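You operate a simulated robot arm through the tools that you are given. There is no shell and no other tool. Be economical: measure what you need, move in short steps, check, and stop when the job is done.

Carry out the task below with a simulated robot arm. There is one attempt and no reset: what you move stays moved.

TASK
Put the medium round weight on the orange sheath block.
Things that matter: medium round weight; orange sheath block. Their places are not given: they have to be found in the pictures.

It is judged by the outcome, as a careful person would: the job done as asked, and still so three seconds after it is handed in. It fails if anything else is knocked over, pushed out of place, dropped, spilled or broken.

THE ROBOT
A 7-joint arm with a two-finger parallel gripper, fixed in place. Base frame: the origin is at the foot of the arm, x ahead of it, y to its left, z up; the work surface is at about z = 0. Lengths are in cm, angles in degrees, forces in N, time in s.
With the tool pointing down near the work surface it reaches from about 22 to 58 cm from the base axis. Its first joint turns from -66.0 to 66.0 degrees. Payload 2.5 kg.
Tool frame: the origin (TCP) lies between the finger pads and is the grasp point; the fingertips stand 2.3 cm ahead of it; z points along the fingers, y is the line along which they close. The gripper opens to 9.4 cm. The fingers are 3.8 cm wide and 1 cm thick; the gripper's body (5.4 by 9.6 cm) begins 3.9 cm behind the TCP.
Orientation is that of the tool frame in the base frame, as a unit quaternion [w, x, y, z]. With the fingers straight down and closing along the base's y, the tool's x points along the base's -x, its y along +y and its z along -z.

THE INTERFACE
- The arm moves only by the tool send_rows. Its argument "moves" is one flat list of numbers, 7 for each row, row after row: the shift along the base's x, y, z in units of 20 mm (1.0 is 20 mm), then the turn, a rotation vector about the base's x, y, z in units of 5 degrees (1.0 is 5 degrees), then the finger opening in m, from 0 to 0.094. In form: [tx, ty, tz, rx, ry, rz, jaw, tx, ty, tz, rx, ry, rz, jaw, ...]. A call has 1 to 8 rows; each row shifts and turns the commanded pose from where the row before left it. A call with a number of a shift or a turn outside -1 to 1 is refused whole. A row lasts 0.2 s, in which the tool goes at most 5 cm and 8.6 degrees; a call with a longer step from one row to the next is refused whole, and so is a gripper value outside its range. A pose out of reach is approached as far as the arm can. The call stops where the force on the tool passes 40 N (or 10 N more than at its start, if that is more) or the arm is blocked; 0.2 s more then pass. The fingers move at their own pace (about 10.8 cm/s each) and stop on an object; they squeeze with about 43 N. The grip force told is the motor's: it shows also when the fingers shut on nothing. Time passes only in rows, and 0.2 s behind the last, so rows that do not move let the fingers close. It gives the time, the measured TCP pose, the force on the tool (base axes), the opening and the grip force at its end, in the units of the frame above (readings bear some noise), and new pictures: "show" is both (left out), scene, wrist or none.
- Cameras (640 x 400 px; columns grow to the right, rows downward): "scene" is fixed at [11.35, -40.29, 54.53]; the picture's right is [0.87, -0.49, 0.00], its down [-0.28, -0.49, -0.83] and it looks along [0.41, 0.72, -0.56] (base axes); focal length 376 px, centre (320, 200). "wrist" rides on the gripper at [-3.9, 0, -4.4] in the tool frame; the picture's right is [0.00, -1.00, 0.00], its down [0.97, 0.00, -0.24] and it looks along [0.24, 0.00, 0.97] (tool axes); focal length 218 px, centre (320, 200).
- probe_pixels(camera, pixels): for up to 12 pixels [column, row] of the newest picture of that camera ("zoom" is the newest enlarged one), the place [x, y, z] in the base frame of the surface seen there, good to about 0.2 cm. No time passes.
- inspect(camera, box): a new picture of the part [left, top, right, bottom] of that camera's present view, enlarged. No time passes.
- hand_in(): hands the job in; it is judged then, once.

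Work in short steps. Measure before you move; look again where a grasp or a placing could have gone wrong, and mend it. You have 60 turns and 100 pictures in all, the two below and enlarged ones among them. Open the gripper and draw the arm clear of the work before you hand the job in, unless the task says otherwise; then end with one line.

The tools are called after "Request:" as name(argument=value, ...) on one line, values as JSON. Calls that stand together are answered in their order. send_rows: Moves the arm, as the interface text tells. Its arguments: {"type":"object","properties":{"moves":{"type":"array","items":{"type":"number"}},"show":{"type":"string","enum":["both","scene","wrist","none"]}},"required":["moves"]} The other tools are called the same way: probe_pixels (camera, pixels) gives the place of the surface under pixels of a picture; inspect (camera, box) takes an enlarged picture of a part of a camera's view; hand_in () hands the job in.

At the start:

```text
time_s: 0.0
ee_pos: [31.12, -2.92, 29.22]
ee_rot: [-0.001, 0.0, 1.0, 0.0]
wrist_force: [0.0, -0.3, -0.1]
opening: 9.4
grasp_force: 0.0
```

scene: 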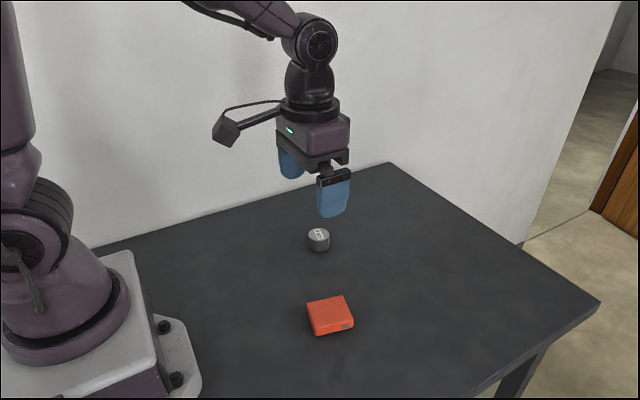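
wrist: 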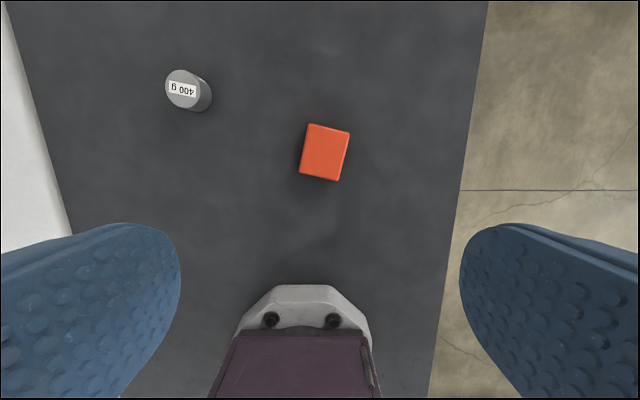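

The grey cylinder (400 g) is near scene (318,240) and the orange block near (330,315). I'll look closer and measure both.

Request:
inspect(camera="scene", box=[260, 210, 400, 350])

Request:
probe_pixels(camera="wrist", pixels=[[182, 88], [168, 80], [190, 105], [196, 76], [307, 127], [347, 133], [337, 178], [302, 172], [325, 152], [250, 200], [208, 95]])

Request:
probe_pixels(camera="scene", pixels=[[318, 233], [309, 233], [328, 233], [318, 229], [319, 246], [328, 307], [307, 304], [342, 296], [353, 317], [315, 330], [333, 328]])

```text
2.86 times, centred on (330, 280) of scene
```

zoom: 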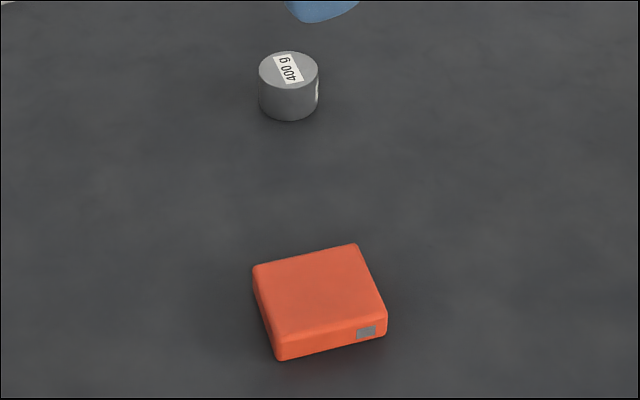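

```text
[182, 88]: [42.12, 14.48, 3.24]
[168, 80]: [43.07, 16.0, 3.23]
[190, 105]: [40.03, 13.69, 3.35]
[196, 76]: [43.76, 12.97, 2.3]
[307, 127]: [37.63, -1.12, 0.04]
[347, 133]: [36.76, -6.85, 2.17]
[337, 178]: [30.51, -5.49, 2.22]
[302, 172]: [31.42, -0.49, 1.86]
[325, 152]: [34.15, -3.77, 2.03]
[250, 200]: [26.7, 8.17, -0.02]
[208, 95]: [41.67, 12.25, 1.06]
```

```text
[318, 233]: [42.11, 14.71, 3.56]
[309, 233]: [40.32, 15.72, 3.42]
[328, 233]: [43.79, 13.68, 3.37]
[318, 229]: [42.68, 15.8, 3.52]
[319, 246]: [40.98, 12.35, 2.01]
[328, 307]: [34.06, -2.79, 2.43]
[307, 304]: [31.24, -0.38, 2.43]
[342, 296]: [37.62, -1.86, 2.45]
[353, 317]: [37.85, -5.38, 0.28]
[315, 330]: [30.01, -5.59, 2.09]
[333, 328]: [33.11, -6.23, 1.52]
```

Getting finer edges on the enlarged picture: weight top ellipse centred near (289,70), block top corners.

Request:
probe_pixels(camera="zoom", pixels=[[289, 70], [262, 70], [315, 70], [289, 54], [289, 86], [258, 270], [355, 248], [383, 310], [278, 337], [318, 292]])

```text
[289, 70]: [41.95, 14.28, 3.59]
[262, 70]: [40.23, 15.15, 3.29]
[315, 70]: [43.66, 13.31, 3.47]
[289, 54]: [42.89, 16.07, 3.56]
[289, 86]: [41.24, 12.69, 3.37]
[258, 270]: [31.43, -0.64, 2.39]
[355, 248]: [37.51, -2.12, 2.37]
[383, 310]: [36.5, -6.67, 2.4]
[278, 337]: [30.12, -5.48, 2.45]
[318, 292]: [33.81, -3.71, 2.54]
```

Weight centre is about (42.0, 14.3), top 3.5; block centre about (33.8, -3.7), top 2.4. I move above the weight first.

Request:
send_rows(moves=[0.68, 1, -0.8, 0, 0, 0, 0.094, 0.68, 1, -0.8, 0, 0, 0, 0.094, 0.68, 1, -0.8, 0, 0, 0, 0.094, 0.68, 1, -0.8, 0, 0, 0, 0.094, 0.68, 1, -0.8, 0, 0, 0, 0.094, 0.68, 1, -0.8, 0, 0, 0, 0.094, 0.68, 1, -0.8, 0, 0, 0, 0.094, 0.68, 1, -0.8, 0, 0, 0, 0.094], show="none")

Request:
send_rows(moves=[0, 0.61, -0.7, 0, 0, 0, 0.094, 0, 0, -1, 0, 0, 0, 0.094, 0, 0, -1, 0, 0, 0, 0.094, 0, 0, 0, 0, 0, 0, 0.094])

```text
time_s: 1.8
ee_pos: [42.24, 13.05, 16.35]
ee_rot: [0.001, 0.0, 1.0, 0.0]
wrist_force: [-0.6, -0.2, -0.4]
opening: 9.39
grasp_force: 0.0
```

```text
time_s: 2.8
ee_pos: [42.09, 14.28, 10.98]
ee_rot: [0.0, 0.001, 1.0, 0.0]
wrist_force: [0.5, -0.5, 0.5]
opening: 9.38
grasp_force: 0.0
```

scene: 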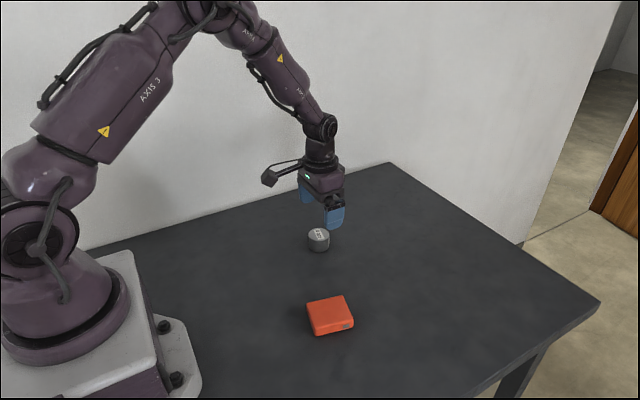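
wrist: 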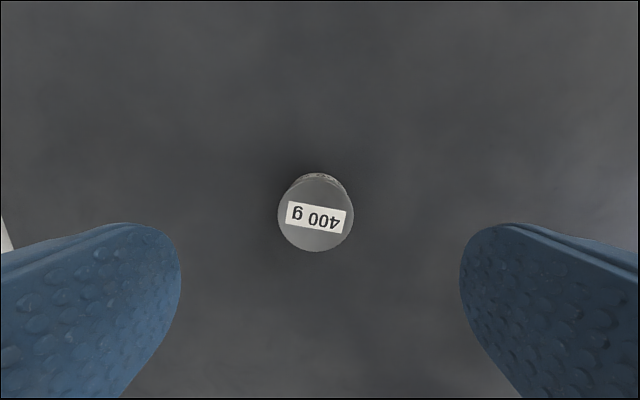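

The weight is centred between the fingers (316,213). I descend 8.2 cm to z≈2.8.

Request:
send_rows(moves=[0, 0, -1, 0, 0, 0, 0.094, 0, 0, -1, 0, 0, 0, 0.094, 0, 0, -1, 0, 0, 0, 0.094, 0, 0, -0.6, 0, 0, 0, 0.094, 0, 0, -0.5, 0, 0, 0, 0.094, 0, 0, 0, 0, 0, 0, 0.094])

```text
time_s: 4.2
ee_pos: [41.87, 14.33, 2.81]
ee_rot: [0.0, 0.0, 1.0, 0.0]
wrist_force: [0.6, -0.7, 0.5]
opening: 9.42
grasp_force: 0.2
```

scene: 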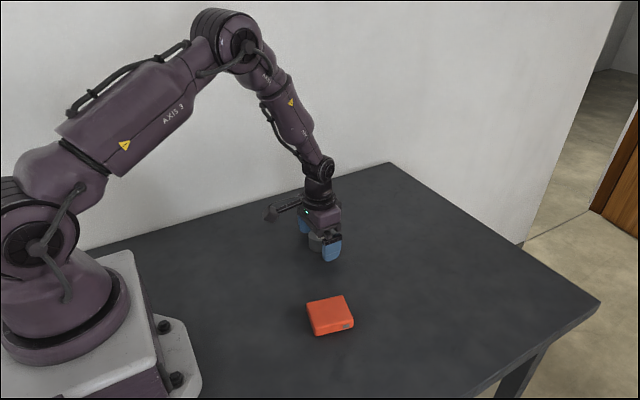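
wrist: 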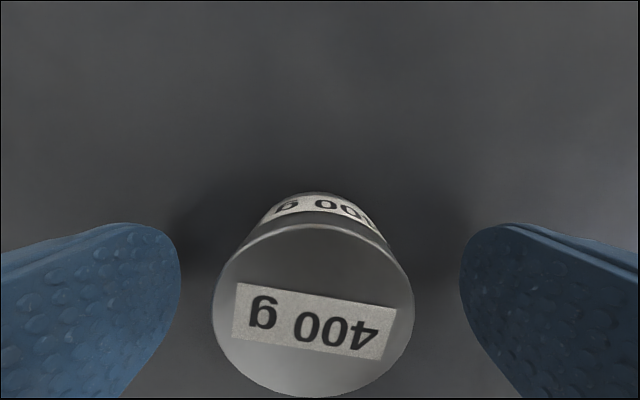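

The weight sits slightly ahead (+x) of the pads, so I shift 0.3 cm forward, then close.

Request:
send_rows(moves=[0.15, 0, 0, 0, 0, 0, 0.094, 0, 0, 0, 0, 0, 0, 0.05, 0, 0, 0, 0, 0, 0, 0.03, 0, 0, 0, 0, 0, 0, 0.03, 0, 0, 0, 0, 0, 0, 0.03], show="wrist")

```text
time_s: 5.4
ee_pos: [42.12, 14.38, 2.69]
ee_rot: [0.0, 0.0, 1.0, 0.001]
wrist_force: [0.6, 1.5, 0.0]
opening: 4.35
grasp_force: 43.0
```

wrist: 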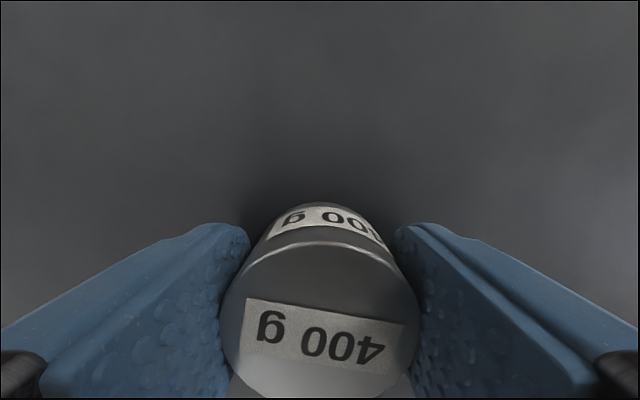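

The weight is gripped (4.35 cm, 43 N). I lift it to about z = 10.7.

Request:
send_rows(moves=[0, 0, 0.5, 0, 0, 0, 0.03, 0, 0, 0.8, 0, 0, 0, 0.03, 0, 0, 0.9, 0, 0, 0, 0.03, 0, 0, 0.9, 0, 0, 0, 0.03, 0, 0, 0.9, 0, 0, 0, 0.03, 0, 0, 0, 0, 0, 0, 0.03])

```text
time_s: 6.8
ee_pos: [42.12, 14.25, 10.68]
ee_rot: [0.0, 0.0, 1.0, -0.001]
wrist_force: [-0.1, 0.3, -4.3]
opening: 4.38
grasp_force: 42.8
```

scene: 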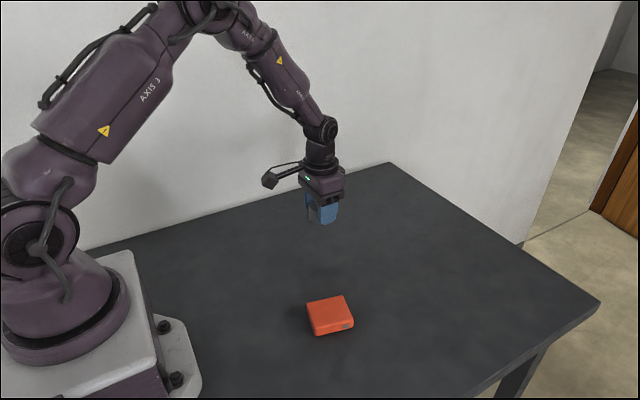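
wrist: 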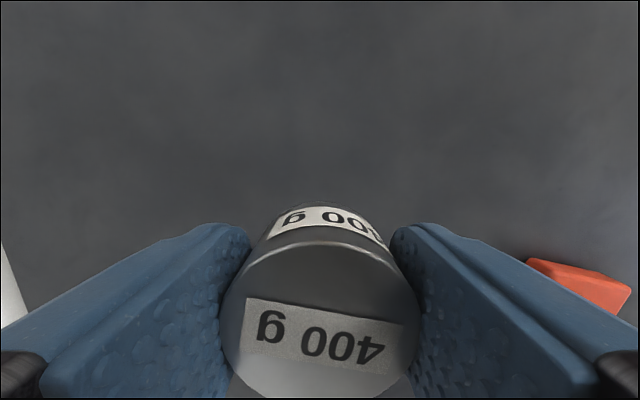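

It's held firmly (4.3 N load). Now I move over the block centre: dx −8.4, dy −18.

Request:
send_rows(moves=[-0.42, -0.9, 0, 0, 0, 0, 0.03, -0.42, -0.9, 0, 0, 0, 0, 0.03, -0.42, -0.9, 0, 0, 0, 0, 0.03, -0.42, -0.9, 0, 0, 0, 0, 0.03, -0.42, -0.9, 0, 0, 0, 0, 0.03, -0.42, -0.9, 0, 0, 0, 0, 0.03, -0.42, -0.9, 0, 0, 0, 0, 0.03, -0.42, -0.9, 0, 0, 0, 0, 0.03], show="none")

Request:
send_rows(moves=[-0.42, -0.9, 0, 0, 0, 0, 0.03, -0.42, -0.9, 0, 0, 0, 0, 0.03, 0, 0, -0.7, 0, 0, 0, 0.03, 0, 0, -0.7, 0, 0, 0, 0.03, 0, 0, 0, 0, 0, 0, 0.03, 0, 0, 0, 0, 0, 0, 0.03])

```text
time_s: 8.6
ee_pos: [35.52, -0.43, 10.67]
ee_rot: [0.0, 0.0, 1.0, 0.0]
wrist_force: [-0.7, 0.4, -3.1]
opening: 4.34
grasp_force: 43.0
```

```text
time_s: 10.0
ee_pos: [33.76, -3.83, 7.69]
ee_rot: [0.0, 0.0, 1.0, 0.0]
wrist_force: [0.3, -0.2, -4.8]
opening: 4.33
grasp_force: 43.5
```

scene: 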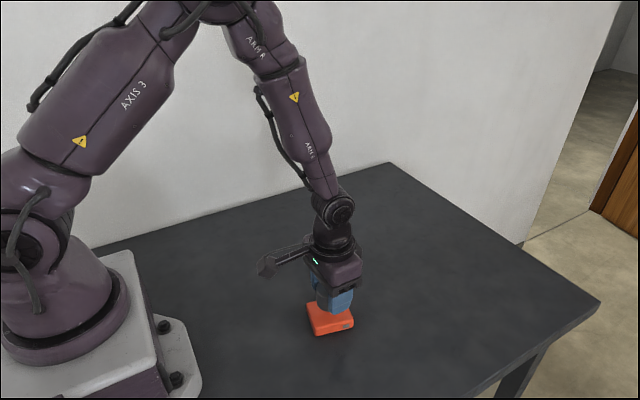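
wrist: 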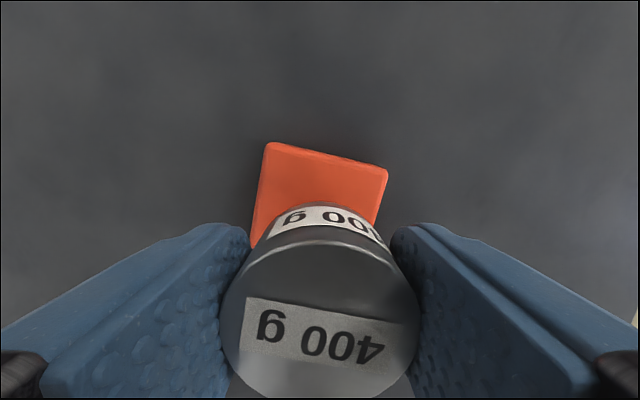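

The weight is over the block at z 7.7; contact is expected around TCP z ≈ 5.2. I lower 2.3 cm, then check the force.

Request:
send_rows(moves=[0, 0, -0.5, 0, 0, 0, 0.03, 0, 0, -0.4, 0, 0, 0, 0.03, 0, 0, -0.25, 0, 0, 0, 0.03, 0, 0, 0, 0, 0, 0, 0.03, 0, 0, 0, 0, 0, 0, 0.03], show="none")

```text
time_s: 11.2
ee_pos: [33.87, -3.78, 5.46]
ee_rot: [0.0, -0.001, 1.0, 0.0]
wrist_force: [0.2, -0.9, -3.4]
opening: 4.37
grasp_force: 42.8
```

No contact yet (−3.4 N); lowering in small steps.

Request:
send_rows(moves=[0, 0, -0.07, 0, 0, 0, 0.03, 0, 0, -0.05, 0, 0, 0, 0.03, 0, 0, 0, 0, 0, 0, 0.03], show="none")

```text
time_s: 12.0
ee_pos: [33.95, -3.69, 5.41]
ee_rot: [0.0, 0.0, 1.0, 0.0]
wrist_force: [-0.9, 0.4, -4.1]
opening: 4.33
grasp_force: 43.2
```

Request:
send_rows(moves=[0, 0, -0.05, 0, 0, 0, 0.03, 0, 0, 0, 0, 0, 0, 0.03, 0, 0, 0, 0, 0, 0, 0.03], show="scene")

Request:
inspect(camera="scene", box=[280, 250, 390, 350])

```text
time_s: 12.8
ee_pos: [33.87, -3.75, 5.26]
ee_rot: [0.0, 0.0, 1.0, -0.001]
wrist_force: [-0.3, -0.1, -5.1]
opening: 4.36
grasp_force: 42.5
```

scene: 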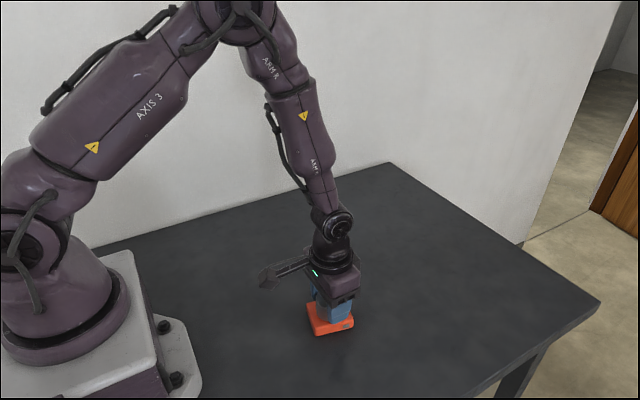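

```text
4.00 times, centred on (335, 300) of scene
```

zoom: 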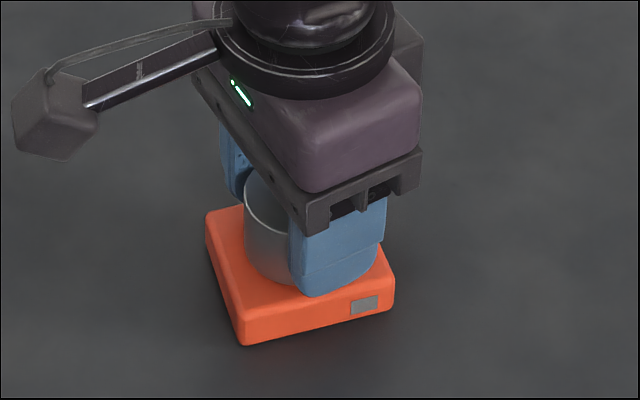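

Well placed and nearly touching, though still carrying the full load. I continue in 0.1 cm steps.

Request:
send_rows(moves=[0, 0, -0.05, 0, 0, 0, 0.03, 0, 0, 0, 0, 0, 0, 0.03, 0, 0, 0, 0, 0, 0, 0.03], show="none")

Request:
send_rows(moves=[0, 0, 0, 0, 0, 0, 0.03, 0, 0, 0, 0, 0, 0, 0.03], show="none")

```text
time_s: 13.6
ee_pos: [33.97, -3.81, 5.19]
ee_rot: [0.0, -0.001, 1.0, 0.0]
wrist_force: [-0.8, -0.9, -4.2]
opening: 4.35
grasp_force: 42.8
```

```text
time_s: 14.2
ee_pos: [33.88, -3.84, 5.07]
ee_rot: [0.0, -0.001, 1.0, 0.0]
wrist_force: [0.0, 0.6, -4.2]
opening: 4.36
grasp_force: 42.5
```

Request:
send_rows(moves=[0, 0, -0.05, 0, 0, 0, 0.03, 0, 0, 0, 0, 0, 0, 0.03, 0, 0, 0, 0, 0, 0, 0.03], show="none")

```text
time_s: 15.0
ee_pos: [33.93, -3.68, 5.13]
ee_rot: [0.0, 0.0, 1.0, 0.001]
wrist_force: [1.1, 0.7, -4.5]
opening: 4.35
grasp_force: 43.3
```

Request:
send_rows(moves=[0, 0, -0.05, 0, 0, 0, 0.03, 0, 0, 0, 0, 0, 0, 0.03, 0, 0, 0, 0, 0, 0, 0.03], show="none")

```text
time_s: 15.8
ee_pos: [33.85, -3.85, 5.01]
ee_rot: [0.0, 0.001, 1.0, 0.0]
wrist_force: [-0.3, 0.7, -3.8]
opening: 4.33
grasp_force: 42.9
```

Request:
send_rows(moves=[0, 0, -0.05, 0, 0, 0, 0.03, 0, 0, 0, 0, 0, 0, 0.03, 0, 0, 0, 0, 0, 0, 0.03], show="none")

Request:
inspect(camera="scene", box=[300, 285, 370, 345])

```text
time_s: 16.6
ee_pos: [33.93, -3.76, 4.98]
ee_rot: [0.0, -0.001, 1.0, 0.0]
wrist_force: [-3.8, 1.6, 7.9]
opening: 4.36
grasp_force: 43.7
```

```text
6.67 times, centred on (335, 315) of scene
```

zoom: 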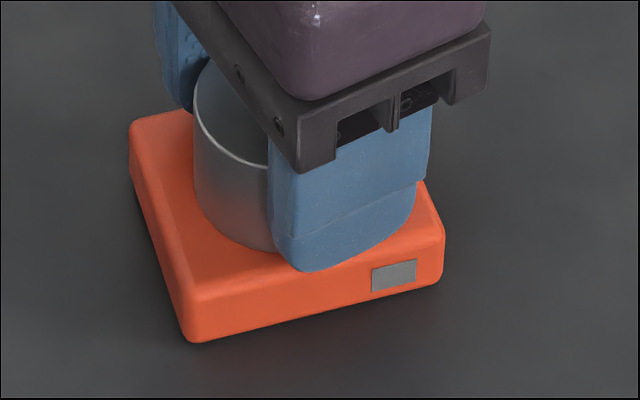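

The force flipped to +7.9 N, so the weight now rests on the block. I open the fingers and rise.

Request:
send_rows(moves=[0, 0, 0, 0, 0, 0, 0.05, 0, 0, 0, 0, 0, 0, 0.065, 0, 0, 0, 0, 0, 0, 0.08, 0, 0, 0, 0, 0, 0, 0.08])

```text
time_s: 17.6
ee_pos: [33.81, -3.69, 5.01]
ee_rot: [0.0, 0.0, 1.0, 0.0]
wrist_force: [0.7, 0.6, -0.5]
opening: 7.99
grasp_force: 0.0
```

scene: 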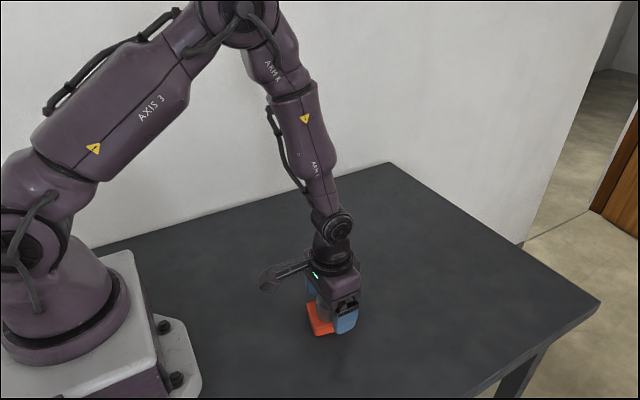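
wrist: 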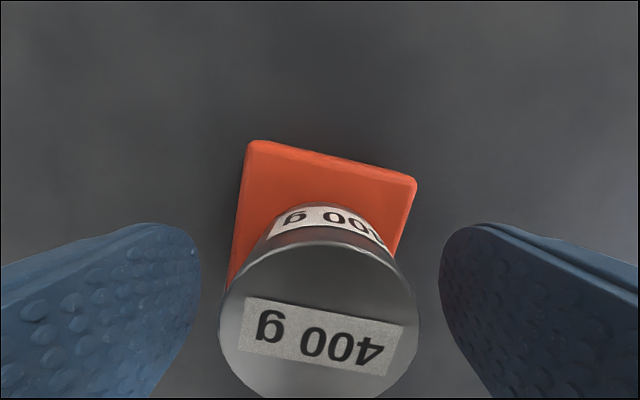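

Released with the weight standing upright. I raise the arm straight up.

Request:
send_rows(moves=[0, 0, 0.5, 0, 0, 0, 0.08, 0, 0, 1, 0, 0, 0, 0.08, 0, 0, 1, 0, 0, 0, 0.08, 0, 0, 1, 0, 0, 0, 0.08, 0, 0, 1, 0, 0, 0, 0.08, 0, 0, 1, 0, 0, 0, 0.08, 0, 0, 1, 0, 0, 0, 0.08, 0, 0, 1, 0, 0, 0, 0.08])

Request:
inspect(camera="scene", box=[280, 250, 390, 350])

```text
time_s: 19.4
ee_pos: [33.91, -3.95, 20.02]
ee_rot: [0.0, 0.0, 1.0, 0.0]
wrist_force: [-1.1, -0.2, -0.8]
opening: 8.03
grasp_force: 0.1
```

scene: 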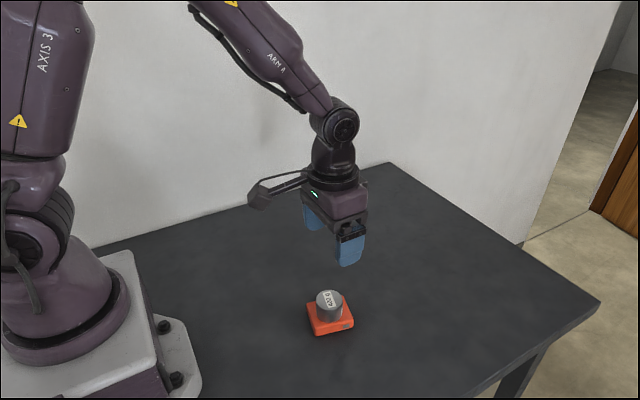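
wrist: 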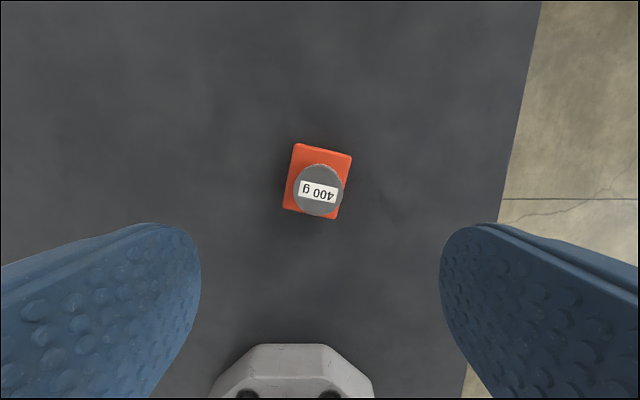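

```text
4.00 times, centred on (335, 300) of scene
```

zoom: 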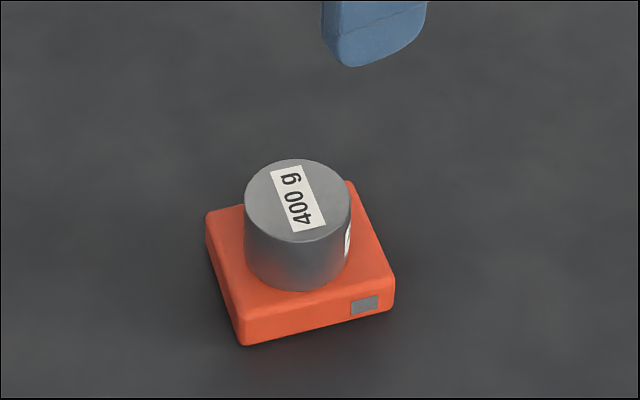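

The weight stands upright near the centre of the orange block, and the arm is clear, so I hand in.

Request:
hand_in()

```text
The job is handed in.
```

The round weight (labelled 400 g, the only one I could see) is standing upright near the middle of the orange sheath block; the gripper is open, the arm is clear and the job is handed in.
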